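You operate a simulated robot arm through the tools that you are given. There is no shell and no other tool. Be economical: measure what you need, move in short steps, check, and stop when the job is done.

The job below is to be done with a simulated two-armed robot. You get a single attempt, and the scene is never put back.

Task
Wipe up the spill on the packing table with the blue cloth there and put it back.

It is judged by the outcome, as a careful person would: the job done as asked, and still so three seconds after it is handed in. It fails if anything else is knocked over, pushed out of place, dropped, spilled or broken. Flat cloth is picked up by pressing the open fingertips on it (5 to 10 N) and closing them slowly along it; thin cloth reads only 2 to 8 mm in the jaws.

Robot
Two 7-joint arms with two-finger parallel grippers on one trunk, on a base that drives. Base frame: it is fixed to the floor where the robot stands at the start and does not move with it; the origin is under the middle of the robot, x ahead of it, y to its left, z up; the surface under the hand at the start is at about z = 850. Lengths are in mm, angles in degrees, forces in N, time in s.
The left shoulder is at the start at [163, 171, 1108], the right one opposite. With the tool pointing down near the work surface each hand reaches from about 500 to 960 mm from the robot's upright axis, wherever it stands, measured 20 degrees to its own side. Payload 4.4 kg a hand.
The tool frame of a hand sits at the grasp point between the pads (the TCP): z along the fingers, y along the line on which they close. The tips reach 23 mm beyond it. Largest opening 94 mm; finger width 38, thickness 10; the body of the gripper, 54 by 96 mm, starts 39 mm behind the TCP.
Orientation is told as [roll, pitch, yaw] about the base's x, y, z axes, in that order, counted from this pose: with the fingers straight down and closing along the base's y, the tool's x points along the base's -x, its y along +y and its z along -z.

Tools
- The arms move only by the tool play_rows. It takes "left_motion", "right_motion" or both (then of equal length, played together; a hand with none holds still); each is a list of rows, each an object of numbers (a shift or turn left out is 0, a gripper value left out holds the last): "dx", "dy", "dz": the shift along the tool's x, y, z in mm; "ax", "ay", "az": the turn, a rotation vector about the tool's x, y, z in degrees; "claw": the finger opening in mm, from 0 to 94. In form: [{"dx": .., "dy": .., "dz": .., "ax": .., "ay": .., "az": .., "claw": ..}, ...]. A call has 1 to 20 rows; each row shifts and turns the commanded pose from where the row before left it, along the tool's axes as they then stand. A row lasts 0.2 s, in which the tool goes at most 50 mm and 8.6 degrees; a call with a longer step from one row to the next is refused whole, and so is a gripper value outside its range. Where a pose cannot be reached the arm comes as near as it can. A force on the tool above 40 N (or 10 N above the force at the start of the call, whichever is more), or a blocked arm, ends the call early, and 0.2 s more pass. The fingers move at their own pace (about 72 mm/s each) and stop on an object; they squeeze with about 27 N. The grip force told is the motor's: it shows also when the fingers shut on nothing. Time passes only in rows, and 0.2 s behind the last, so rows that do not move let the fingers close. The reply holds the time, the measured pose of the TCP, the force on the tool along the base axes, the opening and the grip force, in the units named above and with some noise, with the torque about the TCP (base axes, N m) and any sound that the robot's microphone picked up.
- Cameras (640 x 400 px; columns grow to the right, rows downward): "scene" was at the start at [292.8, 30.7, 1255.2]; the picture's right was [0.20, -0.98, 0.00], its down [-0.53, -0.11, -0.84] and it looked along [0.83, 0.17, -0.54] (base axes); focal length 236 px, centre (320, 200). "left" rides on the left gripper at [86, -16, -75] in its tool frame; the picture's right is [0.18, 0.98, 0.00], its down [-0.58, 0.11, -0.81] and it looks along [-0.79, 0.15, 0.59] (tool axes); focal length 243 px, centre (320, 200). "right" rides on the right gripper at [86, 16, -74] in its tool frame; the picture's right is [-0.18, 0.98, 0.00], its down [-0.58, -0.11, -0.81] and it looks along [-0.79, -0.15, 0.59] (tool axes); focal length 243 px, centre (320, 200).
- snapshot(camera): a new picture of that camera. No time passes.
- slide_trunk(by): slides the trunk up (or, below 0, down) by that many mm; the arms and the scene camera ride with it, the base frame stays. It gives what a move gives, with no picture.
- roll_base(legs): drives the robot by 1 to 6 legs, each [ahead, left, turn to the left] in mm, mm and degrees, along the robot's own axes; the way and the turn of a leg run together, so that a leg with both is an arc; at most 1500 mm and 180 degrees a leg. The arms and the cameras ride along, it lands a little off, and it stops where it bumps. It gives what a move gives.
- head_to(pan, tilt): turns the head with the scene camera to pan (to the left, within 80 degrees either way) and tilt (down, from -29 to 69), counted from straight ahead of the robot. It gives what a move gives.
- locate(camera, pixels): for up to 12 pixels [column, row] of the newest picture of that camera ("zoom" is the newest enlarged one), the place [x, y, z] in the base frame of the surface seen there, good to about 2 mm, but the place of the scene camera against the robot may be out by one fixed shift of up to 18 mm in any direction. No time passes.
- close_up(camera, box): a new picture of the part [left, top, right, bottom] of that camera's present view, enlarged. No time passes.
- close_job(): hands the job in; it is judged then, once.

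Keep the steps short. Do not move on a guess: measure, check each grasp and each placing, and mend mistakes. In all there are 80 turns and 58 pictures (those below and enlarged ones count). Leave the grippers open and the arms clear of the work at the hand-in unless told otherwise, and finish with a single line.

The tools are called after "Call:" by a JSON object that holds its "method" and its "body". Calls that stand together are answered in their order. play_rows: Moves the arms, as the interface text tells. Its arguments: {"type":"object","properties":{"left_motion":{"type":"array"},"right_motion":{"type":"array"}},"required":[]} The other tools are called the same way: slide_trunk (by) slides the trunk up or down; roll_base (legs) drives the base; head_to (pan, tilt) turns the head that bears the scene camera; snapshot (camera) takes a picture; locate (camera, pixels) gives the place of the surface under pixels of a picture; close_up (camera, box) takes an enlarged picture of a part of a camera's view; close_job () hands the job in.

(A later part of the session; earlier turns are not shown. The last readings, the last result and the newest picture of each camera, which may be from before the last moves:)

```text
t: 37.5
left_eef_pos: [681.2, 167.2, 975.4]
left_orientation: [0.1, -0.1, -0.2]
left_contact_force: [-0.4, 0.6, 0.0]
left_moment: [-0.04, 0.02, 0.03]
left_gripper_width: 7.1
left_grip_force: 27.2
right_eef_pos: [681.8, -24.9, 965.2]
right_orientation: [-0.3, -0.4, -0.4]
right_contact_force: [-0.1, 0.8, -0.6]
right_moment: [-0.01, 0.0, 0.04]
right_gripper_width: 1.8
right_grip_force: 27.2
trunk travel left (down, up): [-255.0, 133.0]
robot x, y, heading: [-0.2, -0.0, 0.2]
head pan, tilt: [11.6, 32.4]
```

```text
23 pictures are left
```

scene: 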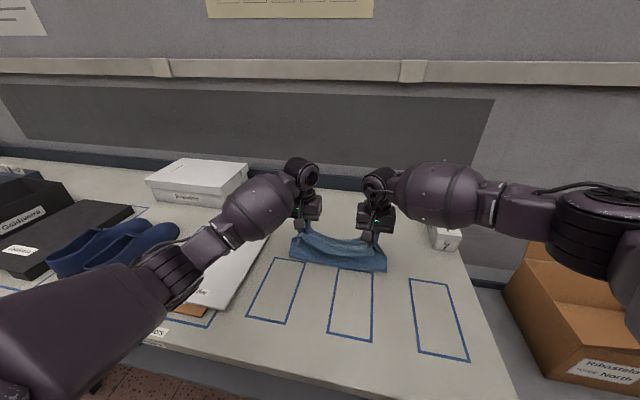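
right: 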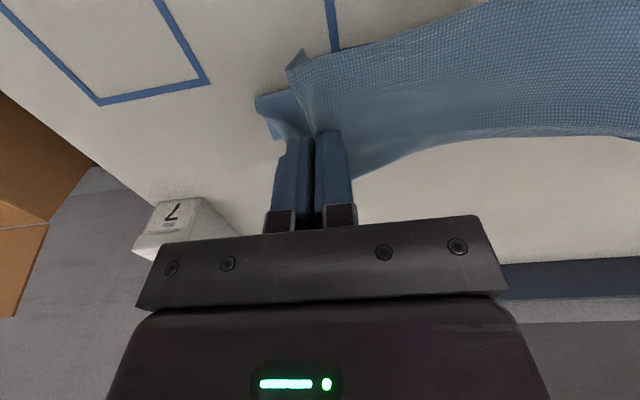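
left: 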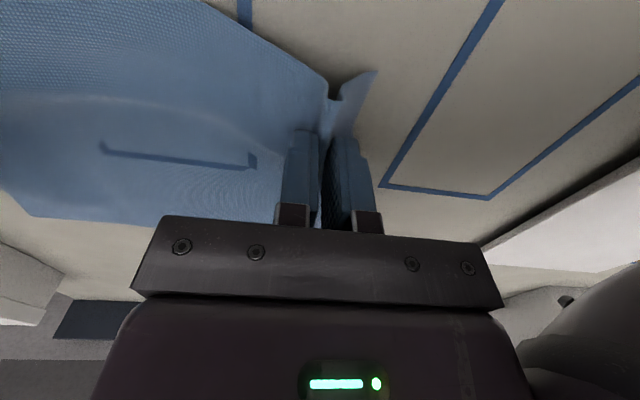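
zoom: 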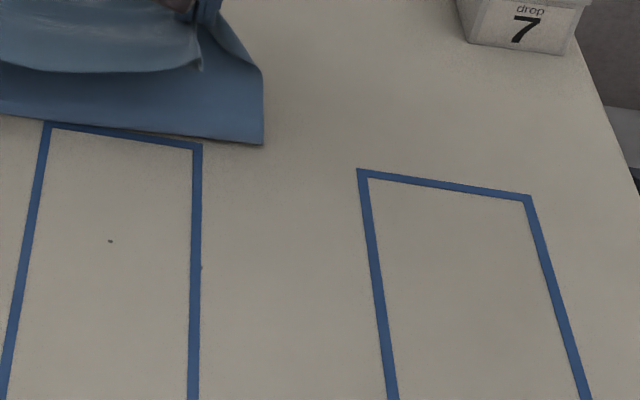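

The spill is gone except for two tiny specks at zoom (110,241) and (201,268). I'll locate them for a last pass.

Call:
{"method": "locate", "body": {"camera": "zoom", "pixels": [[110, 241], [201, 268]]}}

Call:
{"method": "close_up", "body": {"camera": "scene", "box": [340, 270, 400, 310]}}

```text
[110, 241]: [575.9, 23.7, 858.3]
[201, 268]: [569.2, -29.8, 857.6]
```

```text
10.00 times, centred on (370, 290) of scene
```

zoom: 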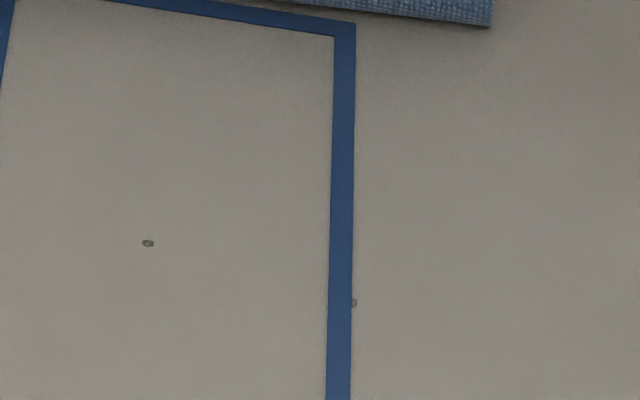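

The two specks are at about (572,15) and (565,−39). I'll lay the cloth down at (570,−62) and stroke left along x≈569.

Call:
{"method": "play_rows", "body": {"right_motion": [{"dy": -37, "dz": 10}, {"dx": 15, "dz": 15}, {"dx": 25, "dz": 15}, {"dx": 25, "dz": 15}, {"dx": 25, "dz": 15}, {"dx": 21, "dz": 11}, {"dz": 5}, {"dz": 2.5}, {"dz": 1.2}, {}], "left_motion": [{"dy": -37, "dz": 10}, {"dx": 15, "dz": 15}, {"dx": 25, "dz": 15}, {"dx": 25, "dz": 15}, {"dx": 25, "dz": 15}, {"dx": 21, "dz": 15}, {"dz": 5}, {}, {}, {}]}}

```text
t: 39.8
left_eef_pos: [566.3, 131.7, 882.4]
left_orientation: [0.0, 0.1, -0.1]
left_contact_force: [0.9, -0.3, 0.4]
left_moment: [-0.01, 0.02, 0.04]
left_gripper_width: 6.7
left_grip_force: 26.8
right_eef_pos: [567.3, -63.0, 875.5]
right_orientation: [-0.3, -0.4, -0.3]
right_contact_force: [0.0, -2.3, 6.6]
right_moment: [-0.03, 0.1, 0.05]
right_gripper_width: 1.9
right_grip_force: 26.9
trunk travel left (down, up): [-255.0, 133.0]
robot x, y, heading: [-1.6, -4.5, 0.0]
head pan, tilt: [11.6, 32.4]
```

Contact is 6.6 N. I'll press slightly more, stroke left to y≈40, then lift off and look.

Call:
{"method": "play_rows", "body": {"right_motion": [{"dz": 0.8}, {"dy": 14}, {"dy": 14}, {"dy": 14}, {"dy": 14}, {"dy": 14}, {"dy": 14}, {"dy": 14}, {"dy": 8}, {"dz": -20, "dx": -10}, {"dz": -30, "dx": -20}, {"dz": -30, "dx": -40}, {"dz": -30, "dx": -40}, {}], "left_motion": [{}, {"dy": 14}, {"dy": 14}, {"dy": 14}, {"dy": 14}, {"dy": 14}, {"dy": 14}, {"dy": 14}, {"dy": 8}, {"dz": -20, "dx": -10}, {"dz": -30, "dx": -20}, {"dz": -30, "dx": -40}, {"dz": -30, "dx": -40}, {}]}}

Call:
{"method": "close_up", "body": {"camera": "scene", "box": [290, 230, 450, 350]}}

```text
t: 42.8
left_eef_pos: [676.6, 235.5, 992.9]
left_orientation: [0.0, 0.0, -0.1]
left_contact_force: [0.8, 0.2, -0.5]
left_moment: [0.01, 0.01, 0.05]
left_gripper_width: 7.1
left_grip_force: 27.3
right_eef_pos: [679.6, 45.6, 983.5]
right_orientation: [-0.3, -0.3, -0.3]
right_contact_force: [-0.4, -0.6, 0.2]
right_moment: [-0.01, -0.02, 0.01]
right_gripper_width: 1.6
right_grip_force: 26.8
trunk travel left (down, up): [-255.0, 133.0]
robot x, y, heading: [0.5, -2.3, -0.0]
head pan, tilt: [11.6, 32.4]
```

```text
3.33 times, centred on (370, 290) of scene
```

zoom: 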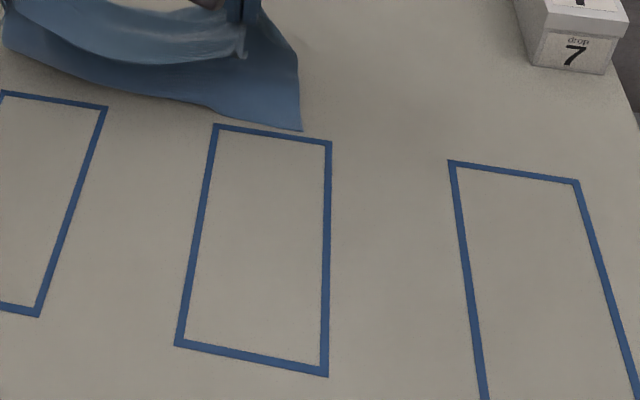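

The table is clean there. Next I'll return the cloth: raise the hands, move over its original back edge (x≈885, y≈75 and 277), then lay it from back to front.

Call:
{"method": "play_rows", "body": {"right_motion": [{"dz": -40}, {"dz": -35}, {"dx": -40, "dy": 5}, {"dx": -40, "dy": 5}, {"dx": -40, "dy": 5}, {"dx": -40, "dy": 5}, {"dx": -40, "dy": 5}, {"dx": -4, "dy": 5}, {}], "left_motion": [{"dz": -40}, {"dz": -30}, {"dx": -40, "dy": 7}, {"dx": -40, "dy": 7}, {"dx": -40, "dy": 7}, {"dx": -40, "dy": 7}, {"dx": -40, "dy": 7}, {"dx": -4, "dy": 7}, {}]}}

Call:
{"method": "snapshot", "body": {"camera": "scene"}}

```text
t: 44.4
left_eef_pos: [819.0, 256.2, 1063.1]
left_orientation: [-0.7, -0.1, -1.0]
left_contact_force: [-6.9, -20.5, 0.4]
left_moment: [-0.45, 0.17, -0.38]
left_gripper_width: 1.6
left_grip_force: 26.4
left hand out of reach, approached as far as the arm can: row 6, 7, 8
right_eef_pos: [760.3, 47.0, 1057.3]
right_orientation: [0.5, -0.5, 0.3]
right_contact_force: [7.6, 19.3, 1.3]
right_moment: [0.52, -0.17, 0.03]
right_gripper_width: 1.7
right_grip_force: 26.9
right hand out of reach, approached as far as the arm can: row 4, 5, 6, 7, 8
trunk travel left (down, up): [-255.0, 133.0]
robot x, y, heading: [-1.1, -1.1, -0.0]
head pan, tilt: [11.6, 32.4]
stopped in row 8 (right hand): the force on the tool passed its limit at 42 N (the readings are from after the stop); the commanded pose is now the measured one
```

```text
20 pictures are left
```

scene: 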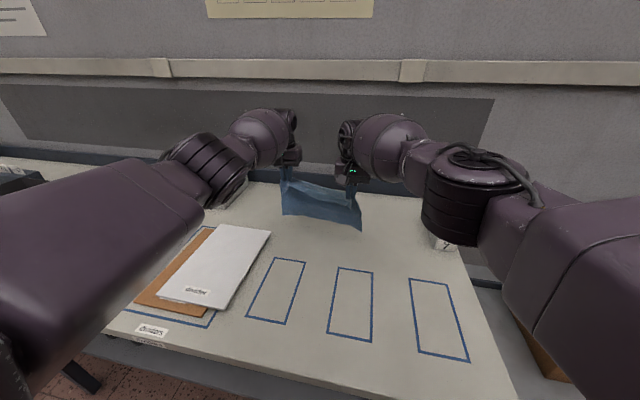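

The right arm ran out of reach at x≈760, and the cloth is now pulled tight between the hands. I'll bring the left hand back to relieve the pull, then check the table's front edge to see whether the base can roll ahead.

Call:
{"method": "play_rows", "body": {"left_motion": [{"dx": 30, "dy": -5}, {"dx": 27, "dy": -5}, {}], "right_motion": [{}, {}, {}]}}

Call:
{"method": "head_to", "body": {"pan": 0, "tilt": 60}}

Call:
{"method": "snapshot", "body": {"camera": "scene"}}

```text
t: 45.2
left_eef_pos: [761.0, 254.7, 1058.5]
left_orientation: [-0.3, 0.1, -0.4]
left_contact_force: [0.9, -1.5, -0.8]
left_moment: [-0.05, 0.01, -0.04]
left_gripper_width: 1.5
left_grip_force: 26.8
right_eef_pos: [762.5, 43.4, 1055.4]
right_orientation: [0.0, -0.4, 0.1]
right_contact_force: [1.1, 1.6, 0.3]
right_moment: [0.03, 0.02, 0.02]
right_gripper_width: 1.7
right_grip_force: 26.8
trunk travel left (down, up): [-255.0, 133.0]
robot x, y, heading: [-0.1, -1.8, 0.1]
head pan, tilt: [11.6, 32.4]
```

```text
t: 46.1
left_eef_pos: [763.1, 252.5, 1059.0]
left_orientation: [-0.4, -0.1, -0.6]
left_contact_force: [0.0, 0.7, -1.4]
left_moment: [-0.01, -0.02, 0.03]
left_gripper_width: 1.3
left_grip_force: 27.4
right_eef_pos: [760.1, 45.5, 1055.7]
right_orientation: [0.1, -0.4, 0.2]
right_contact_force: [0.4, 1.1, 0.0]
right_moment: [-0.02, 0.0, 0.0]
right_gripper_width: 1.6
right_grip_force: 26.8
trunk travel left (down, up): [-255.0, 133.0]
robot x, y, heading: [1.8, 2.0, 0.1]
head pan, tilt: [0.0, 60.0]
```

```text
19 pictures are left
```

scene: 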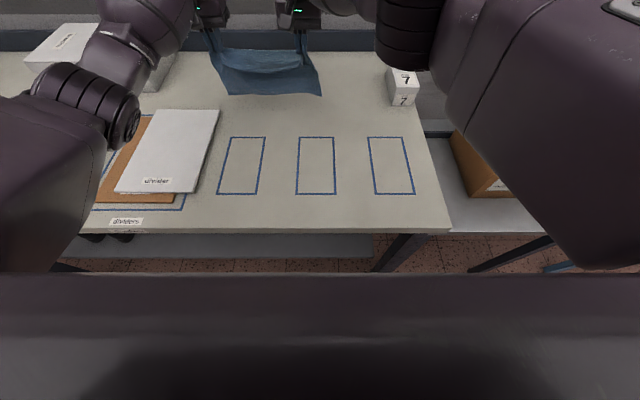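

Call:
{"method": "locate", "body": {"camera": "scene", "pixels": [[250, 228], [220, 255], [300, 275], [300, 300], [206, 190], [219, 112], [118, 190], [163, 110], [175, 200], [98, 198], [165, 210], [150, 118]]}}

Call:
{"method": "close_up", "body": {"camera": "scene", "box": [80, 90, 280, 230]}}

```text
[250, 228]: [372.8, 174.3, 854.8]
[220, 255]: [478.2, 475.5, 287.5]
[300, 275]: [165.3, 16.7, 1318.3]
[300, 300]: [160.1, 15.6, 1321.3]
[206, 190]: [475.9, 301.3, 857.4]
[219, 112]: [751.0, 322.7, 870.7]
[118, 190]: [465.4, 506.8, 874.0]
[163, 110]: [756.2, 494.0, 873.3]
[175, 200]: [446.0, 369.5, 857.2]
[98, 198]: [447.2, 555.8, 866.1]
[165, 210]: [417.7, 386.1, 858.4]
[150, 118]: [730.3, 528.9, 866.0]
```

```text
2.86 times, centred on (180, 160) of scene
```

zoom: 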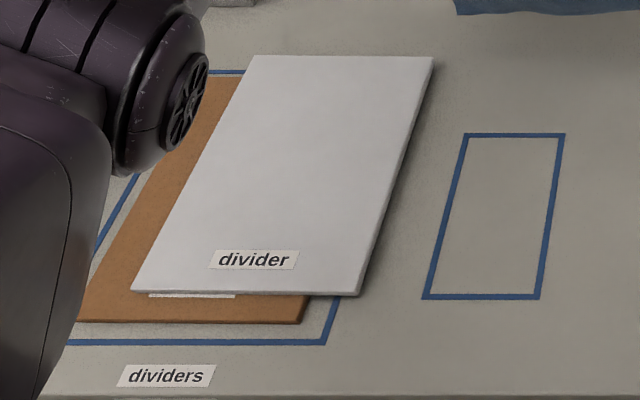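

The table's front edge is at x≈370 and nothing stands between base and table at floor level. I'll roll ahead 90 mm, which also carries the hanging cloth 90 mm further back.

Call:
{"method": "roll_base", "body": {"legs": [[45, 0, 0]]}}

```text
t: 47.1
left_eef_pos: [808.7, 253.1, 1059.6]
left_orientation: [-0.3, 0.0, -0.6]
left_contact_force: [0.1, -1.0, 0.8]
left_moment: [-0.03, 0.03, -0.01]
left_gripper_width: 1.5
left_grip_force: 26.6
right_eef_pos: [808.2, 46.5, 1055.9]
right_orientation: [0.2, -0.3, 0.3]
right_contact_force: [0.6, 0.7, -1.5]
right_moment: [0.02, 0.01, -0.04]
right_gripper_width: 1.7
right_grip_force: 27.4
trunk travel left (down, up): [-255.0, 133.0]
robot x, y, heading: [47.0, -0.9, -0.0]
head pan, tilt: [0.0, 60.0]
```

The base moved freely. Now another 45 ahead and 30 to the left, to bring the hands in line with the cloth's old place.

Call:
{"method": "roll_base", "body": {"legs": [[40, 28, 0]]}}

Call:
{"method": "snapshot", "body": {"camera": "scene"}}

```text
t: 48.0
left_eef_pos: [847.6, 281.0, 1057.5]
left_orientation: [-0.6, -0.1, -0.7]
left_contact_force: [0.8, 0.2, -0.6]
left_moment: [-0.05, 0.0, 0.01]
left_gripper_width: 1.4
left_grip_force: 27.4
right_eef_pos: [847.6, 72.6, 1056.4]
right_orientation: [0.1, -0.3, 0.3]
right_contact_force: [0.5, -0.4, -0.3]
right_moment: [0.01, 0.04, -0.04]
right_gripper_width: 1.7
right_grip_force: 26.6
trunk travel left (down, up): [-255.0, 133.0]
robot x, y, heading: [86.7, 27.8, 0.1]
head pan, tilt: [0.0, 60.0]
```

```text
17 pictures are left
```

scene: 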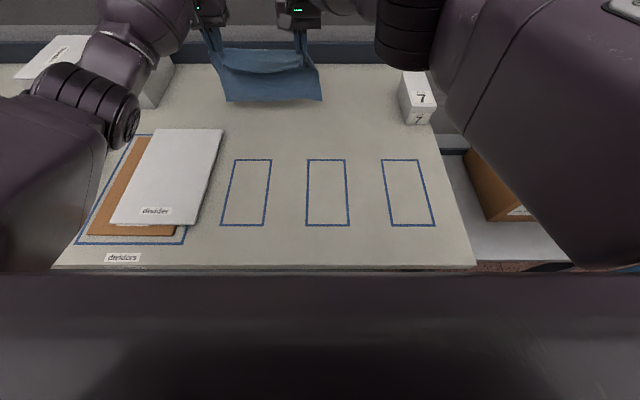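

The hands are at y 73 and 281, as in the original pinch. I'll measure the hanging cloth's lower edge.

Call:
{"method": "locate", "body": {"camera": "scene", "pixels": [[228, 98], [270, 102], [320, 98], [265, 60], [270, 85]]}}

Call:
{"method": "close_up", "body": {"camera": "scene", "box": [190, 10, 350, 120]}}

```text
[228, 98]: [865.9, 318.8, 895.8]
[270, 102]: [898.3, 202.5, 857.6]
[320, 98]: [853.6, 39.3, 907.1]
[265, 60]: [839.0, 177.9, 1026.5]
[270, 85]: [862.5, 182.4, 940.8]
```

```text
3.64 times, centred on (270, 65) of scene
```

zoom: 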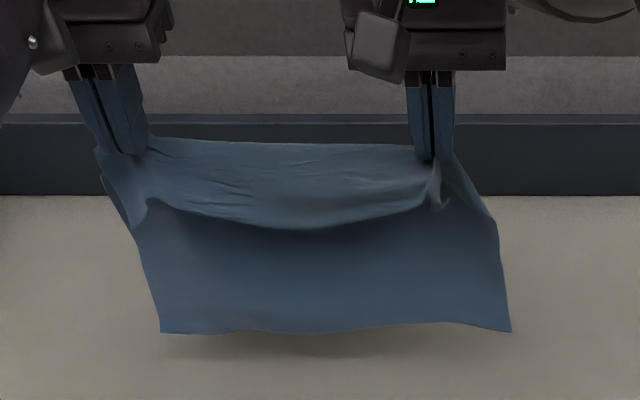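

The cloth's lower edge hangs at about x 858, z 885, and the original back edge was near x 888. I'll roll another 30 ahead so it lands in place.

Call:
{"method": "roll_base", "body": {"legs": [[32, 0, 0]]}}

```text
t: 48.8
left_eef_pos: [879.9, 280.1, 1059.2]
left_orientation: [-0.4, 0.0, -0.6]
left_contact_force: [1.3, -0.9, -0.7]
left_moment: [0.0, 0.02, 0.01]
left_gripper_width: 1.5
left_grip_force: 27.0
right_eef_pos: [878.6, 73.6, 1056.4]
right_orientation: [0.1, -0.3, 0.3]
right_contact_force: [1.0, 0.0, -1.2]
right_moment: [-0.02, -0.01, 0.02]
right_gripper_width: 1.9
right_grip_force: 27.8
trunk travel left (down, up): [-255.0, 133.0]
robot x, y, heading: [117.0, 29.1, 0.1]
head pan, tilt: [0.0, 60.0]
```

The cloth is in position. I'll lower it until its edge touches, then lay it down in an arc toward the robot.

Call:
{"method": "play_rows", "body": {"right_motion": [{"dz": 20}, {"dz": 16}, {}, {"dx": 20, "dz": 3}, {"dx": 19, "dz": 4}, {"dx": 18, "dz": 7}, {"dx": 18, "dz": 9}, {"dx": 16, "dz": 12}, {"dx": 15, "dz": 13}, {"dx": 12, "dz": 15}, {"dx": 12, "dz": 16}, {"dx": 8, "dz": 18}, {"dx": 7, "dz": 18}, {"dx": 5, "dz": 16}, {"dx": 5, "dz": 8}, {}], "left_motion": [{"dz": 20}, {"dz": 18}, {}, {"dx": 20, "dz": 3}, {"dx": 19, "dz": 4}, {"dx": 18, "dz": 7}, {"dx": 18, "dz": 9}, {"dx": 16, "dz": 12}, {"dx": 15, "dz": 13}, {"dx": 12, "dz": 15}, {"dx": 12, "dz": 16}, {"dx": 8, "dz": 18}, {"dx": 7, "dz": 18}, {"dx": 5, "dz": 16}, {"dx": 5, "dz": 8}, {}]}}

Call:
{"method": "snapshot", "body": {"camera": "scene"}}

Call:
{"method": "snapshot", "body": {"camera": "left"}}

```text
t: 52.2
left_eef_pos: [724.6, 278.5, 880.5]
left_orientation: [-0.4, -0.1, -0.6]
left_contact_force: [0.2, -0.7, 1.0]
left_moment: [-0.02, 0.04, -0.04]
left_gripper_width: 1.7
left_grip_force: 27.0
right_eef_pos: [720.6, 71.6, 878.6]
right_orientation: [0.2, -0.5, 0.3]
right_contact_force: [0.6, 0.9, 0.5]
right_moment: [0.07, -0.02, 0.0]
right_gripper_width: 1.9
right_grip_force: 27.0
right hand out of reach, approached as far as the arm can: row 2
trunk travel left (down, up): [-255.0, 133.0]
robot x, y, heading: [115.3, 27.6, 0.0]
head pan, tilt: [0.0, 60.0]
```

```text
15 pictures are left
```

scene: 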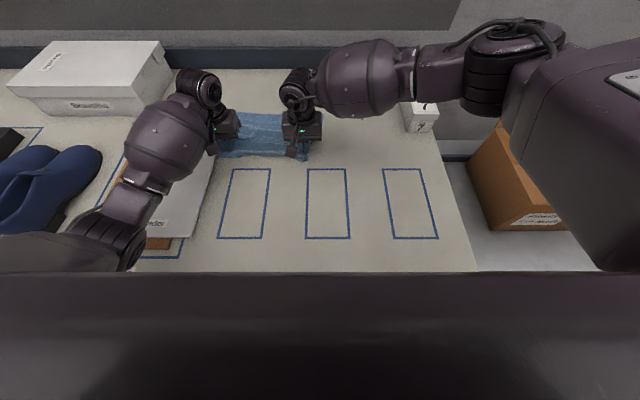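

```text
14 pictures are left
```

left: 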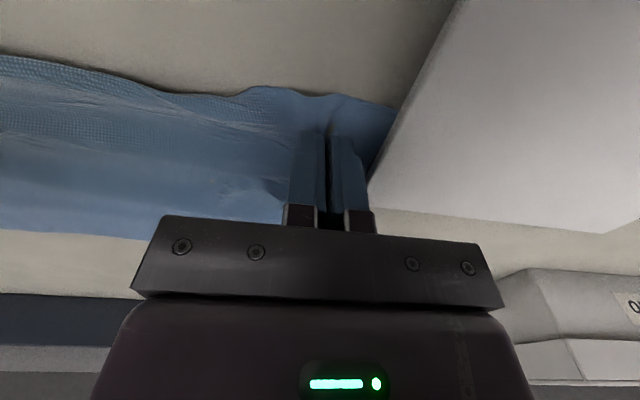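

The cloth is laid out nicely. I'll pull it 8 mm taut, lower to the table, open the fingers gently to smooth the folds, and lift straight up.

Call:
{"method": "play_rows", "body": {"right_motion": [{"dx": 8}, {"dz": 3}, {"claw": 6}, {"claw": 12}, {"claw": 20}, {"claw": 28}, {"claw": 34}, {}, {"dz": -8}, {"dz": -20}, {"dz": -35}, {"dz": -35}, {"dz": -35}], "left_motion": [{"dx": 8}, {"dz": 4.5}, {"claw": 6}, {"claw": 12}, {"claw": 20}, {"claw": 28}, {"claw": 34}, {}, {"dz": -8}, {"dz": -20}, {"dz": -35}, {"dz": -35}, {"dz": -35}]}}

Call:
{"method": "snapshot", "body": {"camera": "left"}}

Call:
{"method": "snapshot", "body": {"camera": "right"}}

```text
t: 55.0
left_eef_pos: [713.8, 280.1, 1010.1]
left_orientation: [-0.3, -0.2, -0.5]
left_contact_force: [-0.5, -0.2, -0.5]
left_moment: [0.04, 0.02, 0.01]
left_gripper_width: 34.2
left_grip_force: 0.0
right_eef_pos: [710.3, 69.0, 1011.6]
right_orientation: [0.1, -0.3, 0.3]
right_contact_force: [-0.5, -0.1, -0.4]
right_moment: [0.02, 0.01, -0.01]
right_gripper_width: 33.8
right_grip_force: 0.1
trunk travel left (down, up): [-255.0, 133.0]
robot x, y, heading: [120.0, 31.9, -0.2]
head pan, tilt: [0.0, 60.0]
```

```text
13 pictures are left
```

left: 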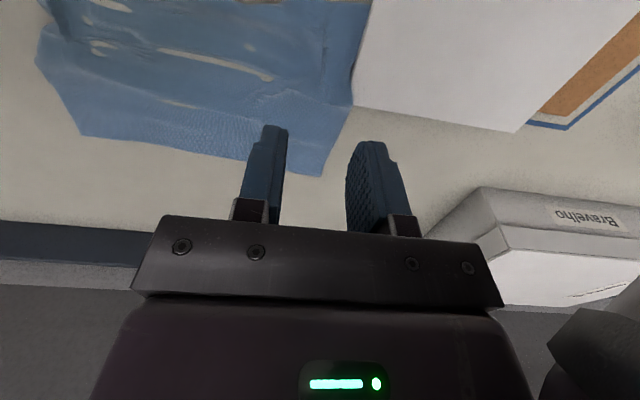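

```text
12 pictures are left
```

right: 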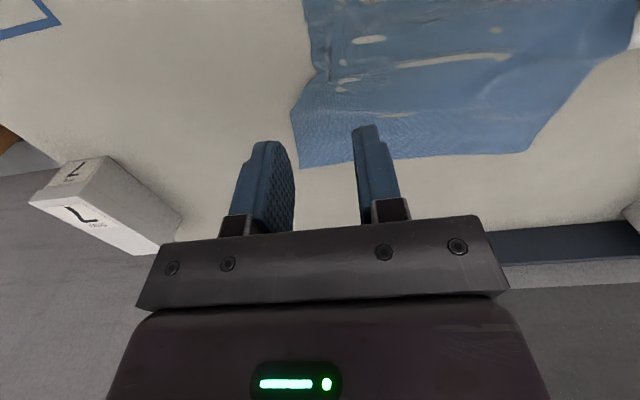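

The cloth is back in its place. Next I have to put the white divider board back on the brown one, which did not move. I'll roll the base back to its start, which also carries both hands clear of the cloth at z≈1010.

Call:
{"method": "roll_base", "body": {"legs": [[-117, -28, 0]]}}

Call:
{"method": "head_to", "body": {"pan": 25, "tilt": 48}}

Call:
{"method": "snapshot", "body": {"camera": "scene"}}

```text
t: 56.3
left_eef_pos: [601.7, 248.6, 1010.7]
left_orientation: [-0.3, 0.0, -0.7]
left_contact_force: [-0.5, 0.1, 0.4]
left_moment: [0.02, -0.02, -0.02]
left_gripper_width: 33.9
left_grip_force: 0.1
right_eef_pos: [596.6, 38.9, 1012.1]
right_orientation: [0.2, -0.4, 0.1]
right_contact_force: [-0.2, -0.7, 0.0]
right_moment: [0.05, -0.04, 0.03]
right_gripper_width: 34.0
right_grip_force: 0.1
trunk travel left (down, up): [-255.0, 133.0]
robot x, y, heading: [1.9, -4.7, -0.2]
head pan, tilt: [0.0, 60.0]
```

```text
t: 57.2
left_eef_pos: [602.8, 249.3, 1009.0]
left_orientation: [-0.4, -0.1, -0.7]
left_contact_force: [-0.3, -0.2, 0.0]
left_moment: [-0.02, 0.03, 0.02]
left_gripper_width: 34.1
left_grip_force: 0.0
right_eef_pos: [597.2, 39.5, 1011.6]
right_orientation: [0.2, -0.4, 0.1]
right_contact_force: [-0.1, -0.5, -0.1]
right_moment: [-0.02, 0.0, 0.01]
right_gripper_width: 34.1
right_grip_force: 0.0
trunk travel left (down, up): [-255.0, 133.0]
robot x, y, heading: [5.3, -2.5, -0.1]
head pan, tilt: [25.0, 48.0]
```

```text
11 pictures are left
```

scene: 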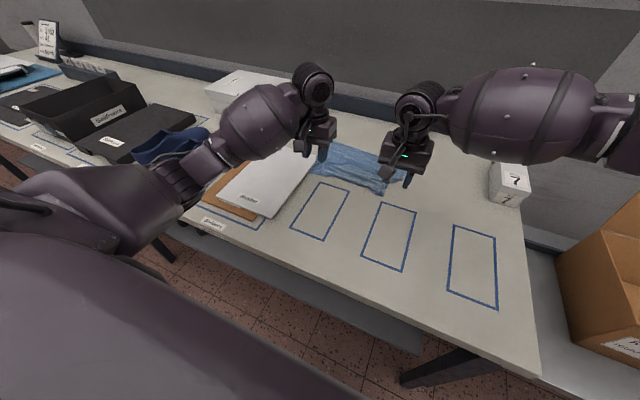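

I'll measure the two boards' corners again from here, using (222,197), (268,217) and the brown board's (254,220).

Call:
{"method": "locate", "body": {"camera": "scene", "pixels": [[223, 197], [268, 215], [313, 157], [272, 205], [295, 178], [254, 219], [206, 198], [262, 226], [316, 158], [320, 168]]}}

Call:
{"method": "close_up", "body": {"camera": "scene", "box": [190, 120, 350, 240]}}

```text
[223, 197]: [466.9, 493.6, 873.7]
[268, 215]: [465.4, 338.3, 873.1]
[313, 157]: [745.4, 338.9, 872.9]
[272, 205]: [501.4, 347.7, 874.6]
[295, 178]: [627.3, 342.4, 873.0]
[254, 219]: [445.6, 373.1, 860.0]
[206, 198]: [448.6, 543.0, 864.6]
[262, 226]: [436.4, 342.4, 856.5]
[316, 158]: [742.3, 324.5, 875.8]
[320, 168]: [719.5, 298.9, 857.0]
```

```text
3.33 times, centred on (270, 180) of scene
```

zoom: 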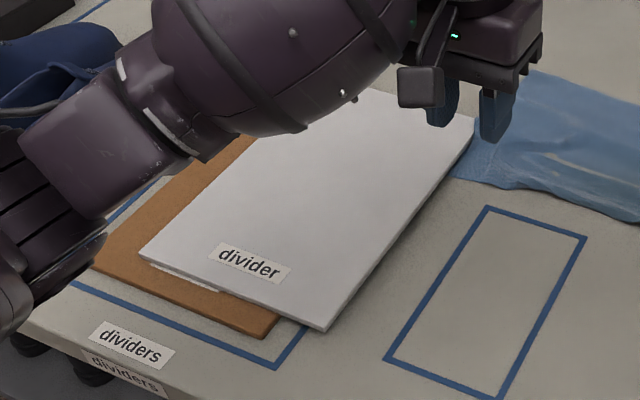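

I'll read the corners more precisely from the enlarged picture.

Call:
{"method": "locate", "body": {"camera": "zoom", "pixels": [[323, 323], [470, 122], [400, 220], [143, 260], [232, 290], [266, 333], [93, 263], [180, 298], [250, 138], [280, 365]]}}

```text
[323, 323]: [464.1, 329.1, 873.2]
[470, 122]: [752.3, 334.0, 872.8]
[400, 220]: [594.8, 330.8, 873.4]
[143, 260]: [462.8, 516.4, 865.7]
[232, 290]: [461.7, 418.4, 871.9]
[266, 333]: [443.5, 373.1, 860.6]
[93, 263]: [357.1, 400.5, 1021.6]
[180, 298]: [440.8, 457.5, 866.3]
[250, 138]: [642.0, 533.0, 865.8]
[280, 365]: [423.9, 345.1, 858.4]
```

The white board lies about 40 mm too far right and 20 mm too far from the robot, and is hardly turned. I'll push its right edge at mid-length with closed left fingers until it is flush with the brown board. First I'll raise the trunk 100 more so the elbow stays well above everything.

Call:
{"method": "slide_trunk", "body": {"by": 100}}

Call:
{"method": "play_rows", "body": {"left_motion": [{"dy": 25, "claw": 0}, {"dz": 40}, {"dz": 40}, {"dz": 40}, {"dz": 40}, {"dz": 40}, {}]}}

Call:
{"method": "snapshot", "body": {"camera": "scene"}}

```text
t: 58.5
left_eef_pos: [602.5, 249.7, 1108.3]
left_orientation: [-0.4, 0.0, -0.7]
left_contact_force: [-1.2, -0.2, 0.1]
left_moment: [-0.01, 0.01, 0.0]
left_gripper_width: 34.1
left_grip_force: 0.0
right_eef_pos: [597.1, 39.8, 1110.6]
right_orientation: [0.2, -0.2, 0.2]
right_contact_force: [-0.4, -0.3, 0.6]
right_moment: [-0.02, 0.0, -0.01]
right_gripper_width: 34.0
right_grip_force: 0.1
trunk travel left (down, up): [-355.0, 33.0]
robot x, y, heading: [6.6, -3.4, -0.2]
head pan, tilt: [25.0, 48.0]
```

```text
t: 60.1
left_eef_pos: [603.9, 274.9, 909.1]
left_orientation: [-0.3, -0.1, -0.7]
left_contact_force: [0.4, -1.1, 0.9]
left_moment: [0.01, 0.0, 0.03]
left_gripper_width: 0.1
left_grip_force: 26.9
right_eef_pos: [596.9, 39.3, 1110.8]
right_orientation: [0.2, -0.3, 0.1]
right_contact_force: [0.3, 0.1, 0.9]
right_moment: [0.02, 0.01, -0.03]
right_gripper_width: 34.0
right_grip_force: 0.0
trunk travel left (down, up): [-355.0, 33.0]
robot x, y, heading: [2.4, -1.8, 0.0]
head pan, tilt: [25.0, 48.0]
```

```text
9 pictures are left
```

scene: 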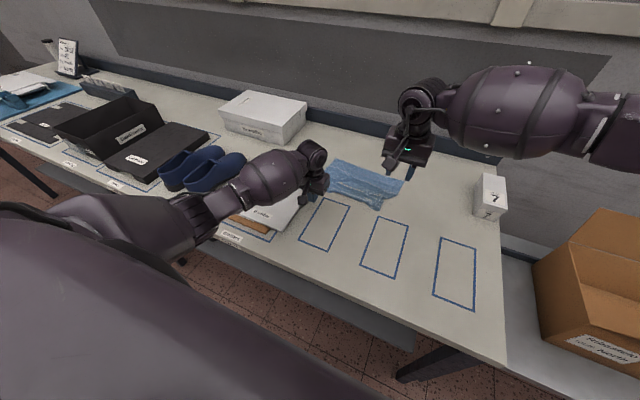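

The elbow is clear, in front of the table. I'll lower to TCP z≈878 and push gently toward +y up to TCP y≈338, then check.

Call:
{"method": "play_rows", "body": {"left_motion": [{"dz": 20}, {"dz": 11}, {}, {"dy": 8}, {"dy": 8}, {"dy": 8}, {"dy": 6}, {"dy": 5}, {"dy": 5}, {"dy": 5}, {"dy": 5}, {"dy": 5}, {"dy": 5}, {"dy": 4}, {}]}}

Call:
{"method": "snapshot", "body": {"camera": "left"}}

```text
t: 63.3
left_eef_pos: [605.4, 336.9, 876.9]
left_orientation: [-0.5, -0.1, -0.7]
left_contact_force: [-0.6, -0.6, 0.4]
left_moment: [0.02, 0.01, 0.0]
left_gripper_width: 0.0
left_grip_force: 26.7
right_eef_pos: [597.3, 38.5, 1111.4]
right_orientation: [0.2, -0.4, 0.2]
right_contact_force: [0.0, 0.1, -0.1]
right_moment: [-0.01, -0.01, -0.04]
right_gripper_width: 34.1
right_grip_force: 0.0
trunk travel left (down, up): [-355.0, 33.0]
robot x, y, heading: [1.8, -4.5, -0.1]
head pan, tilt: [25.0, 48.0]
```

```text
8 pictures are left
```

left: 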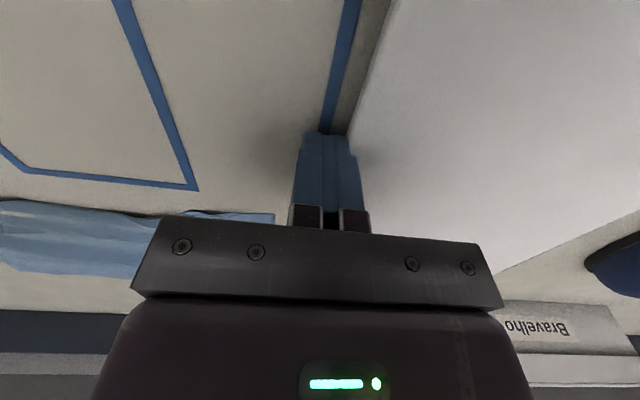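

The board slides easily and its edge is now near y 347. I'll push another 10 mm and measure the edges.

Call:
{"method": "play_rows", "body": {"left_motion": [{"dy": 3}, {"dy": 3}, {"dy": 3}, {"dy": 1}, {}]}}

Call:
{"method": "close_up", "body": {"camera": "left", "box": [300, 0, 460, 130]}}

Call:
{"method": "locate", "body": {"camera": "zoom", "pixels": [[300, 40], [260, 200], [230, 350], [280, 40], [340, 60], [225, 420]]}}

```text
t: 64.5
left_eef_pos: [604.6, 346.7, 877.5]
left_orientation: [-0.4, -0.1, -0.8]
left_contact_force: [0.4, -0.5, 0.2]
left_moment: [0.01, -0.02, 0.0]
left_gripper_width: 0.0
left_grip_force: 26.7
right_eef_pos: [597.2, 38.6, 1110.7]
right_orientation: [0.2, -0.4, 0.1]
right_contact_force: [-0.6, -0.3, -0.6]
right_moment: [0.02, -0.02, -0.04]
right_gripper_width: 33.7
right_grip_force: 0.0
trunk travel left (down, up): [-355.0, 33.0]
robot x, y, heading: [3.3, 0.5, -0.4]
head pan, tilt: [25.0, 48.0]
```

```text
3.08 times, centred on (380, 65) of left
```

zoom: 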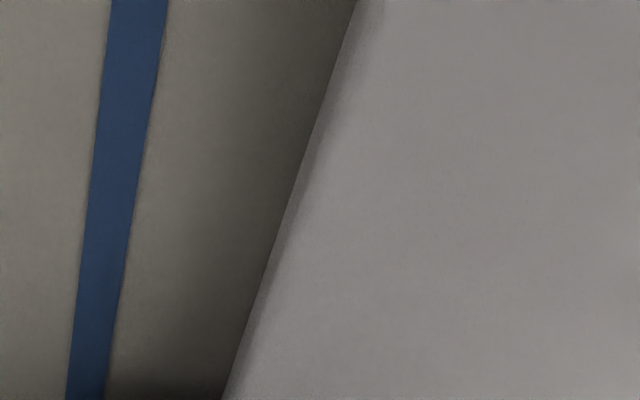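

```text
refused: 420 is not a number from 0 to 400
```

Call:
{"method": "locate", "body": {"camera": "zoom", "pixels": [[375, 20], [320, 150], [260, 330], [240, 390], [310, 20], [145, 150]]}}

```text
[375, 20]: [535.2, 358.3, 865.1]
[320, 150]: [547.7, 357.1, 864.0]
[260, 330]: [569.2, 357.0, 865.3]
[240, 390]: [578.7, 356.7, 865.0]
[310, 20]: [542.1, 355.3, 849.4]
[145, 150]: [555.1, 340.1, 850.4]
```

The white edge is at y≈357 and the target is about 360. I'll push 3 mm more, back off and lift, then measure what is behind the board before pushing it toward the robot.

Call:
{"method": "play_rows", "body": {"left_motion": [{"dy": 1.5}, {"dy": 1.5}, {}, {"dy": -8}, {"dy": -10}, {"dz": -40}, {"dz": -40}, {"dz": -40}, {"dy": -35}, {"dy": -35}, {"dy": -30}, {}]}}

Call:
{"method": "close_up", "body": {"camera": "scene", "box": [150, 80, 350, 260]}}

```text
t: 67.1
left_eef_pos: [600.2, 230.7, 999.9]
left_orientation: [-0.4, -0.1, -0.7]
left_contact_force: [-0.5, 0.0, -0.2]
left_moment: [0.0, 0.02, -0.01]
left_gripper_width: 0.2
left_grip_force: 27.0
right_eef_pos: [597.2, 39.6, 1111.3]
right_orientation: [0.1, -0.4, 0.1]
right_contact_force: [0.3, 0.7, 1.0]
right_moment: [-0.03, -0.01, 0.02]
right_gripper_width: 34.1
right_grip_force: 0.0
trunk travel left (down, up): [-355.0, 33.0]
robot x, y, heading: [2.4, -0.5, -0.1]
head pan, tilt: [25.0, 48.0]
```

```text
2.22 times, centred on (250, 170) of scene
```

zoom: 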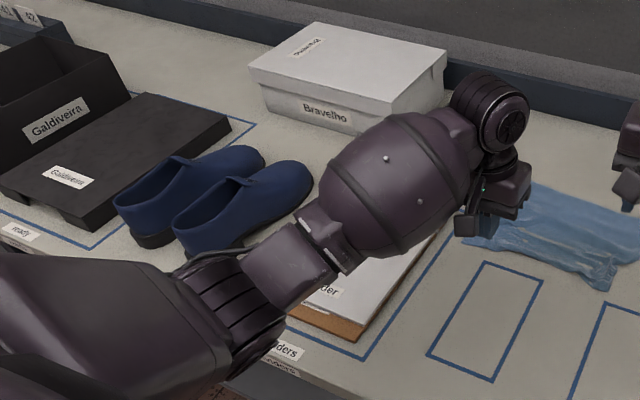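

The right edges now line up. I'll measure the front step between the boards, the box's front edge and the shoe tip.

Call:
{"method": "locate", "body": {"camera": "zoom", "pixels": [[354, 322], [356, 336], [320, 311], [270, 110], [340, 132], [312, 180], [300, 215], [440, 240], [300, 100], [434, 248], [495, 245], [608, 290]]}}

```text
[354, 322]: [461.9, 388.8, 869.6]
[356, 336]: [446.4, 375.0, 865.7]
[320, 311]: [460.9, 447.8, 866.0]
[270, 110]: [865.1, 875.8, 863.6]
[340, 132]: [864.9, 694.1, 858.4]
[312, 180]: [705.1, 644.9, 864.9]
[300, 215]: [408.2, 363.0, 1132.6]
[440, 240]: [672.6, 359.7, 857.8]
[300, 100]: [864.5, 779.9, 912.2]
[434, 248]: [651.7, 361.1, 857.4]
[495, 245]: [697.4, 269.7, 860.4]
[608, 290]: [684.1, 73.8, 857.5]
```

The white board still sits about 17 mm too far back, and the space behind it is free (box at x 865). I'll take the left hand high over to (782,455), then lower the trunk 100 for reach.

Call:
{"method": "play_rows", "body": {"left_motion": [{"dz": -40}, {"dz": -40}, {"dx": -26, "dy": 32}, {"dx": -26, "dy": 32}, {"dx": -26, "dy": 32}, {"dx": -26, "dy": 32}, {"dx": -26, "dy": 32}, {"dx": -26, "dy": 32}, {"dx": -26, "dy": 32}, {}]}}

Call:
{"method": "slide_trunk", "body": {"by": -100}}

Call:
{"method": "snapshot", "body": {"camera": "scene"}}

```text
t: 69.3
left_eef_pos: [761.0, 432.5, 1081.2]
left_orientation: [-0.4, -0.1, -0.8]
left_contact_force: [0.4, -0.2, 0.3]
left_moment: [0.0, -0.01, 0.01]
left_gripper_width: 0.0
left_grip_force: 27.3
left hand out of reach, approached as far as the arm can: row 9
right_eef_pos: [597.0, 39.3, 1111.6]
right_orientation: [0.1, -0.4, 0.1]
right_contact_force: [-0.1, -0.7, -1.1]
right_moment: [0.02, -0.02, 0.0]
right_gripper_width: 34.2
right_grip_force: 0.0
trunk travel left (down, up): [-355.0, 33.0]
robot x, y, heading: [5.1, -1.7, -0.2]
head pan, tilt: [25.0, 48.0]
```

```text
t: 70.6
left_eef_pos: [760.0, 435.2, 927.4]
left_orientation: [-0.5, 4.3, -0.7]
left_contact_force: [-1.3, 0.5, 1.2]
left_moment: [-0.04, -0.02, -0.02]
left_gripper_width: 0.0
left_grip_force: 27.0
right_eef_pos: [596.5, 39.0, 1012.9]
right_orientation: [0.2, -0.5, 0.1]
right_contact_force: [-0.1, -0.3, 0.9]
right_moment: [0.02, 0.0, 0.0]
right_gripper_width: 34.0
right_grip_force: 0.1
trunk travel left (down, up): [-255.0, 133.0]
robot x, y, heading: [4.1, -1.2, -0.1]
head pan, tilt: [25.0, 48.0]
```

```text
5 pictures are left
```

scene: 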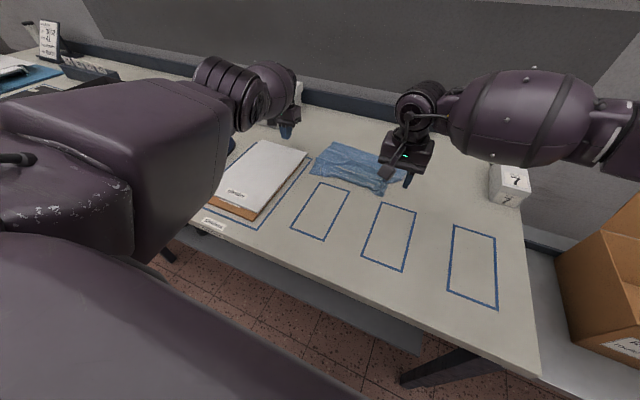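

The arm is at its reach limit (z 927, pitched 4°), still clear of everything. I'll roll the base 45 ahead, which brings the hand behind the board and gives slack, and then settle the pose.

Call:
{"method": "roll_base", "body": {"legs": [[45, 15, 0]]}}

Call:
{"method": "play_rows", "body": {"left_motion": [{"dx": 10, "dz": -5}, {"dx": 5}, {}]}}

```text
t: 71.5
left_eef_pos: [806.8, 449.8, 924.3]
left_orientation: [-0.5, 4.6, -0.8]
left_contact_force: [-0.4, 0.4, -0.4]
left_moment: [0.0, 0.0, 0.01]
left_gripper_width: 0.0
left_grip_force: 27.1
right_eef_pos: [644.4, 52.7, 1010.6]
right_orientation: [0.1, -0.3, 0.0]
right_contact_force: [0.0, 1.2, -0.9]
right_moment: [-0.01, 0.05, 0.05]
right_gripper_width: 34.1
right_grip_force: 0.1
trunk travel left (down, up): [-255.0, 133.0]
robot x, y, heading: [53.5, 14.1, -0.2]
head pan, tilt: [25.0, 48.0]
```

```text
t: 72.3
left_eef_pos: [806.0, 454.2, 928.9]
left_orientation: [-0.5, 4.5, -0.7]
left_contact_force: [0.9, -0.2, 0.3]
left_moment: [0.0, 0.02, -0.02]
left_gripper_width: 0.2
left_grip_force: 26.6
left hand out of reach, approached as far as the arm can: row 1, 2
right_eef_pos: [642.6, 51.8, 1011.4]
right_orientation: [0.1, -0.3, 0.0]
right_contact_force: [-0.3, 0.5, 1.0]
right_moment: [0.01, 0.03, 0.01]
right_gripper_width: 34.1
right_grip_force: 0.0
trunk travel left (down, up): [-255.0, 133.0]
robot x, y, heading: [51.7, 13.6, -0.3]
head pan, tilt: [25.0, 48.0]
```

It still reports out of reach, so the commanded point must lie ahead of the hand. I'll bring it 20 mm toward the robot and see whether the pose settles.

Call:
{"method": "play_rows", "body": {"left_motion": [{"dx": 8}, {"dx": 6}, {}]}}

```text
t: 73.1
left_eef_pos: [805.2, 453.5, 929.4]
left_orientation: [-0.5, 4.5, -0.7]
left_contact_force: [-1.4, 0.4, 0.4]
left_moment: [0.03, -0.02, 0.01]
left_gripper_width: 0.0
left_grip_force: 27.3
left hand out of reach, approached as far as the arm can: row 1, 2
right_eef_pos: [643.4, 52.9, 1010.8]
right_orientation: [0.2, -0.3, 0.1]
right_contact_force: [-0.2, -0.5, -0.7]
right_moment: [-0.02, -0.02, 0.0]
right_gripper_width: 34.0
right_grip_force: 0.1
trunk travel left (down, up): [-255.0, 133.0]
robot x, y, heading: [46.3, 10.8, -0.1]
head pan, tilt: [25.0, 48.0]
```

It's still pinned. I'll back the command off further, with 40 mm toward the robot and 30 mm up, to get within reach.

Call:
{"method": "play_rows", "body": {"left_motion": [{"dx": 10, "dz": -10}, {"dx": 10, "dz": -10}, {"dx": 10, "dz": -10}, {"dx": 10}, {}]}}

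```text
t: 74.3
left_eef_pos: [807.0, 467.2, 953.8]
left_orientation: [-0.5, 4.4, -0.8]
left_contact_force: [-0.1, 0.1, 0.0]
left_moment: [0.02, 0.01, -0.03]
left_gripper_width: 0.0
left_grip_force: 27.1
left hand out of reach, approached as far as the arm can: row 1, 2, 3, 4
right_eef_pos: [642.8, 53.0, 1011.8]
right_orientation: [0.2, -0.4, -0.1]
right_contact_force: [1.1, 0.1, -0.1]
right_moment: [-0.02, 0.0, 0.0]
right_gripper_width: 34.0
right_grip_force: 0.0
trunk travel left (down, up): [-255.0, 133.0]
robot x, y, heading: [48.8, 9.6, -0.1]
head pan, tilt: [25.0, 48.0]
```

The pose seems to sit near a joint limit. I'll move up and inward, where the arm has freedom, and straighten the tilt.

Call:
{"method": "play_rows", "body": {"left_motion": [{"dz": -20, "dy": -15}, {"dz": -20, "dy": -15}, {"dz": -20, "dy": -15, "dx": 15}, {"dx": 20, "dy": -15}, {"dx": 20, "ay": -2}, {"ay": -2.4}, {}]}}

```text
t: 75.9
left_eef_pos: [838.8, 435.1, 1009.1]
left_orientation: [-0.5, 0.1, -0.8]
left_contact_force: [-0.2, 0.3, 0.5]
left_moment: [-0.01, 0.01, 0.0]
left_gripper_width: 0.0
left_grip_force: 27.3
left hand out of reach, approached as far as the arm can: row 1, 2, 3, 4, 5, 6
right_eef_pos: [642.3, 54.2, 1011.6]
right_orientation: [0.2, -0.4, 0.1]
right_contact_force: [-0.3, 0.3, -0.4]
right_moment: [0.0, 0.01, 0.0]
right_gripper_width: 33.9
right_grip_force: 0.1
trunk travel left (down, up): [-255.0, 133.0]
robot x, y, heading: [48.8, 12.3, -0.6]
head pan, tilt: [25.0, 48.0]
```

The tilt is gone and z is 1009, but the hand is at x 839, so the command really is further out. I'll keep pulling back toward the robot at this safe height.

Call:
{"method": "play_rows", "body": {"left_motion": [{"dx": 15}, {"dx": 15}, {"dx": 15}, {"dx": 15}, {}]}}

```text
t: 77.1
left_eef_pos: [832.9, 448.5, 1001.3]
left_orientation: [-0.5, 0.1, -0.7]
left_contact_force: [-1.0, -1.4, 0.4]
left_moment: [-0.02, -0.01, 0.04]
left_gripper_width: 0.0
left_grip_force: 27.0
left hand out of reach, approached as far as the arm can: row 1, 2, 3, 4
right_eef_pos: [642.4, 52.7, 1010.9]
right_orientation: [0.2, -0.4, 0.1]
right_contact_force: [0.1, 0.3, 1.1]
right_moment: [0.04, -0.02, -0.03]
right_gripper_width: 34.0
right_grip_force: 0.1
trunk travel left (down, up): [-255.0, 133.0]
robot x, y, heading: [51.4, 16.3, -0.1]
head pan, tilt: [25.0, 48.0]
```

The hand follows only slightly, so the arm is still fully stretched toward a point beyond. I'll keep pulling back.

Call:
{"method": "play_rows", "body": {"left_motion": [{"dx": 20}, {"dx": 20}, {"dx": 20}, {"dx": 20}, {}]}}

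```text
t: 78.3
left_eef_pos: [828.4, 464.4, 993.9]
left_orientation: [-0.5, 0.0, -0.8]
left_contact_force: [0.3, 0.5, -0.2]
left_moment: [0.01, 0.02, -0.01]
left_gripper_width: 0.1
left_grip_force: 26.6
left hand out of reach, approached as far as the arm can: row 1, 2, 3, 4
right_eef_pos: [642.4, 52.6, 1011.0]
right_orientation: [0.2, -0.4, -0.1]
right_contact_force: [-0.4, -0.6, 0.0]
right_moment: [-0.02, 0.02, 0.02]
right_gripper_width: 33.8
right_grip_force: 0.0
trunk travel left (down, up): [-255.0, 133.0]
robot x, y, heading: [48.9, 15.2, -0.4]
head pan, tilt: [25.0, 48.0]
```

The hand drifts sideways rather than retracting. I'll look at the arm's posture.

Call:
{"method": "snapshot", "body": {"camera": "scene"}}

```text
4 pictures are left
```

scene: 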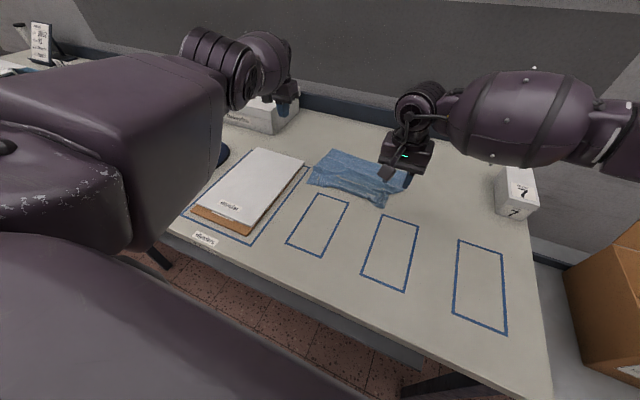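

The arm is locked in a stretched posture since the trunk came down. The hand is safe at z≈994. I'll raise the trunk 100 again, back to the configuration where it moved freely, then retract.

Call:
{"method": "slide_trunk", "body": {"by": 100}}

Call:
{"method": "play_rows", "body": {"left_motion": [{"dx": 20, "dy": -20}, {"dx": 20, "dy": -20}, {"dx": 20, "dy": -20}, {}]}}

```text
t: 79.7
left_eef_pos: [824.7, 464.1, 1155.3]
left_orientation: [-0.5, -4.6, -0.8]
left_contact_force: [-0.5, 0.3, 0.1]
left_moment: [-0.01, 0.0, 0.05]
left_gripper_width: 0.1
left_grip_force: 27.3
right_eef_pos: [642.3, 54.0, 1110.5]
right_orientation: [0.2, -0.3, 0.2]
right_contact_force: [-0.1, 0.7, -0.5]
right_moment: [-0.01, 0.01, -0.01]
right_gripper_width: 33.9
right_grip_force: 0.0
trunk travel left (down, up): [-355.0, 33.0]
robot x, y, heading: [50.4, 12.5, -0.3]
head pan, tilt: [25.0, 48.0]
```

```text
t: 80.7
left_eef_pos: [762.2, 405.2, 1150.0]
left_orientation: [-0.3, -4.7, -0.9]
left_contact_force: [0.2, -0.3, 0.2]
left_moment: [0.02, -0.02, 0.02]
left_gripper_width: 0.0
left_grip_force: 27.2
right_eef_pos: [642.5, 53.2, 1111.6]
right_orientation: [0.2, -0.4, 0.0]
right_contact_force: [0.5, 0.1, 0.1]
right_moment: [0.0, 0.01, 0.01]
right_gripper_width: 34.1
right_grip_force: 0.0
trunk travel left (down, up): [-355.0, 33.0]
robot x, y, heading: [53.6, 10.3, -0.3]
head pan, tilt: [25.0, 48.0]
```

It moves freely again. I'll straighten the 4.7° tilt, then roll 67 ahead so the target is well within reach, and lower the trunk by 60 while the arm is free.

Call:
{"method": "play_rows", "body": {"left_motion": [{"ay": 2.4}, {"ay": 2.3, "dx": 20}, {"dx": 20}, {}]}}

Call:
{"method": "roll_base", "body": {"legs": [[66, 0, 0]]}}

Call:
{"method": "slide_trunk", "body": {"by": -60}}

```text
t: 81.7
left_eef_pos: [723.7, 404.1, 1150.8]
left_orientation: [-0.4, 0.0, -0.8]
left_contact_force: [0.3, 0.4, 0.6]
left_moment: [0.01, -0.01, 0.01]
left_gripper_width: 0.1
left_grip_force: 27.1
right_eef_pos: [642.9, 52.0, 1110.1]
right_orientation: [0.2, -0.4, 0.1]
right_contact_force: [-0.7, 0.2, -0.2]
right_moment: [-0.04, 0.04, 0.01]
right_gripper_width: 34.1
right_grip_force: 0.0
trunk travel left (down, up): [-355.0, 33.0]
robot x, y, heading: [49.7, 13.1, -0.3]
head pan, tilt: [25.0, 48.0]
```

```text
t: 82.7
left_eef_pos: [789.1, 406.1, 1149.8]
left_orientation: [-0.4, 0.0, -0.7]
left_contact_force: [0.6, 0.0, -0.4]
left_moment: [0.0, 0.02, 0.02]
left_gripper_width: 0.0
left_grip_force: 27.4
right_eef_pos: [710.4, 53.7, 1110.3]
right_orientation: [0.2, -0.3, 0.1]
right_contact_force: [0.6, -0.6, -0.1]
right_moment: [-0.01, 0.02, 0.0]
right_gripper_width: 34.3
right_grip_force: 0.0
trunk travel left (down, up): [-355.0, 33.0]
robot x, y, heading: [115.9, 17.6, -0.1]
head pan, tilt: [25.0, 48.0]
```

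```text
t: 83.7
left_eef_pos: [787.3, 406.5, 1092.0]
left_orientation: [-0.4, -0.2, -0.7]
left_contact_force: [-0.2, -0.2, -0.1]
left_moment: [0.0, -0.03, -0.02]
left_gripper_width: 0.0
left_grip_force: 27.4
right_eef_pos: [708.2, 53.8, 1052.0]
right_orientation: [0.2, -0.4, 0.3]
right_contact_force: [0.0, -0.5, 0.3]
right_moment: [0.02, 0.02, -0.01]
right_gripper_width: 34.1
right_grip_force: 0.0
trunk travel left (down, up): [-295.0, 93.0]
robot x, y, heading: [115.6, 13.4, -0.1]
head pan, tilt: [25.0, 48.0]
```

The pose is clean now at (787,406,1092). I'll go to y≈453 and descend to z≈910 behind the board.

Call:
{"method": "play_rows", "body": {"left_motion": [{"dy": 24}, {"dy": 23}, {"dz": 40}, {"dz": 40}, {"dz": 40}, {"dz": 40}, {"dz": 22}, {}]}}

Call:
{"method": "snapshot", "body": {"camera": "left"}}

Call:
{"method": "locate", "body": {"camera": "left", "pixels": [[320, 110], [200, 110], [440, 110], [320, 60]]}}

```text
t: 85.5
left_eef_pos: [788.5, 453.5, 909.4]
left_orientation: [-0.4, 0.0, -0.8]
left_contact_force: [0.3, 0.7, -0.8]
left_moment: [0.01, 0.03, -0.02]
left_gripper_width: 0.1
left_grip_force: 27.1
right_eef_pos: [708.3, 54.0, 1051.4]
right_orientation: [0.2, -0.4, 0.1]
right_contact_force: [0.6, -0.1, 0.2]
right_moment: [0.01, -0.03, -0.01]
right_gripper_width: 33.9
right_grip_force: 0.1
trunk travel left (down, up): [-295.0, 93.0]
robot x, y, heading: [116.3, 14.6, -0.1]
head pan, tilt: [25.0, 48.0]
```

```text
3 pictures are left
```

left: 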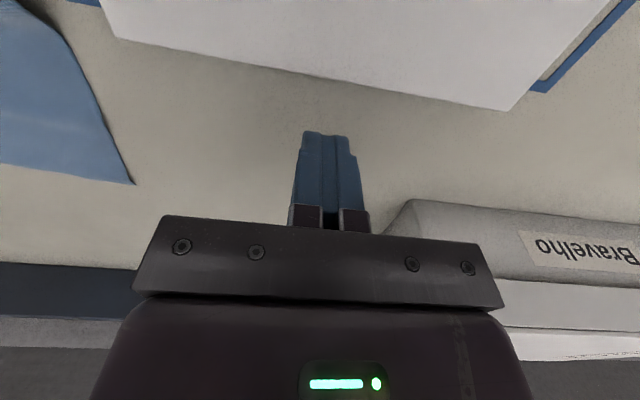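

```text
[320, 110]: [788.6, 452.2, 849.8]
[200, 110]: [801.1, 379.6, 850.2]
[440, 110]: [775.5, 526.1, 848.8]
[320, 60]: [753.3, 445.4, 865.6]
```

The hand is free behind the board. I'll measure its back corners at (118,36) and (503,105), and the edge at (320,71).

Call:
{"method": "locate", "body": {"camera": "left", "pixels": [[120, 35], [502, 104], [320, 70], [320, 76], [400, 86], [220, 52], [540, 80], [540, 86]]}}

```text
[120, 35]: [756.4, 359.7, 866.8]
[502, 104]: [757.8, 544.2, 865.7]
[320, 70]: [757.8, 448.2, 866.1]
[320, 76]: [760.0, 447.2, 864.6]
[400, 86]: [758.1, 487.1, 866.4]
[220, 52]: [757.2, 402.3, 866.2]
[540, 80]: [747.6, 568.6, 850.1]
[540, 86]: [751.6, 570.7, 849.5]
```

The board's back edge is straight at x≈759 and its sides match in y. The front step says it must move about 18 mm toward the robot, to x≈741. I'll lower and push gently until the TCP is at about x 760.5.

Call:
{"method": "play_rows", "body": {"left_motion": [{"dz": 20}, {"dz": 11.5}, {}, {"dx": 4}, {"dx": 4}, {"dx": 3}, {"dx": 3}, {"dx": 3}, {"dx": 3}, {"dx": 3}, {"dx": 3}, {"dx": 2}, {}]}}

Call:
{"method": "close_up", "body": {"camera": "scene", "box": [150, 120, 350, 280]}}

```text
t: 88.3
left_eef_pos: [760.0, 453.0, 877.5]
left_orientation: [-0.5, -0.1, -0.6]
left_contact_force: [0.0, -0.6, 0.0]
left_moment: [0.01, 0.01, 0.01]
left_gripper_width: 0.0
left_grip_force: 27.3
right_eef_pos: [708.4, 53.0, 1051.3]
right_orientation: [0.2, -0.4, 0.1]
right_contact_force: [0.4, -0.7, 0.1]
right_moment: [-0.03, 0.01, 0.0]
right_gripper_width: 34.2
right_grip_force: 0.1
trunk travel left (down, up): [-295.0, 93.0]
robot x, y, heading: [119.9, 12.6, -0.4]
head pan, tilt: [25.0, 48.0]
```

```text
2.50 times, centred on (250, 200) of scene
```

zoom: 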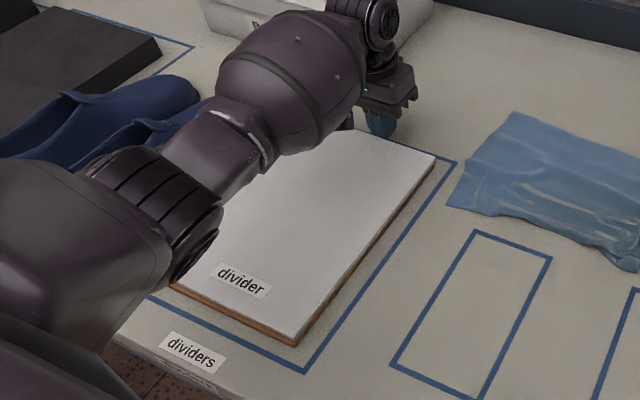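

The boards look flush now, with brown showing only as the lower edge, as at the start. I'll check the remaining step numerically.

Call:
{"method": "locate", "body": {"camera": "zoom", "pixels": [[291, 335], [294, 343], [240, 311], [243, 320], [370, 240], [374, 244], [432, 158], [188, 285], [515, 114], [450, 205], [635, 268]]}}

```text
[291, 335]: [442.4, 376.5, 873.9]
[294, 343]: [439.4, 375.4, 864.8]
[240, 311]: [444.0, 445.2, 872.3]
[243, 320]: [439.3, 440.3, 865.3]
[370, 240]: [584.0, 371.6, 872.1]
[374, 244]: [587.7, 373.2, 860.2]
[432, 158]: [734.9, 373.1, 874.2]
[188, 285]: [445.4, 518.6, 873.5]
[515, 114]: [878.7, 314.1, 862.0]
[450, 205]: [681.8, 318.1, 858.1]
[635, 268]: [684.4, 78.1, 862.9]
```

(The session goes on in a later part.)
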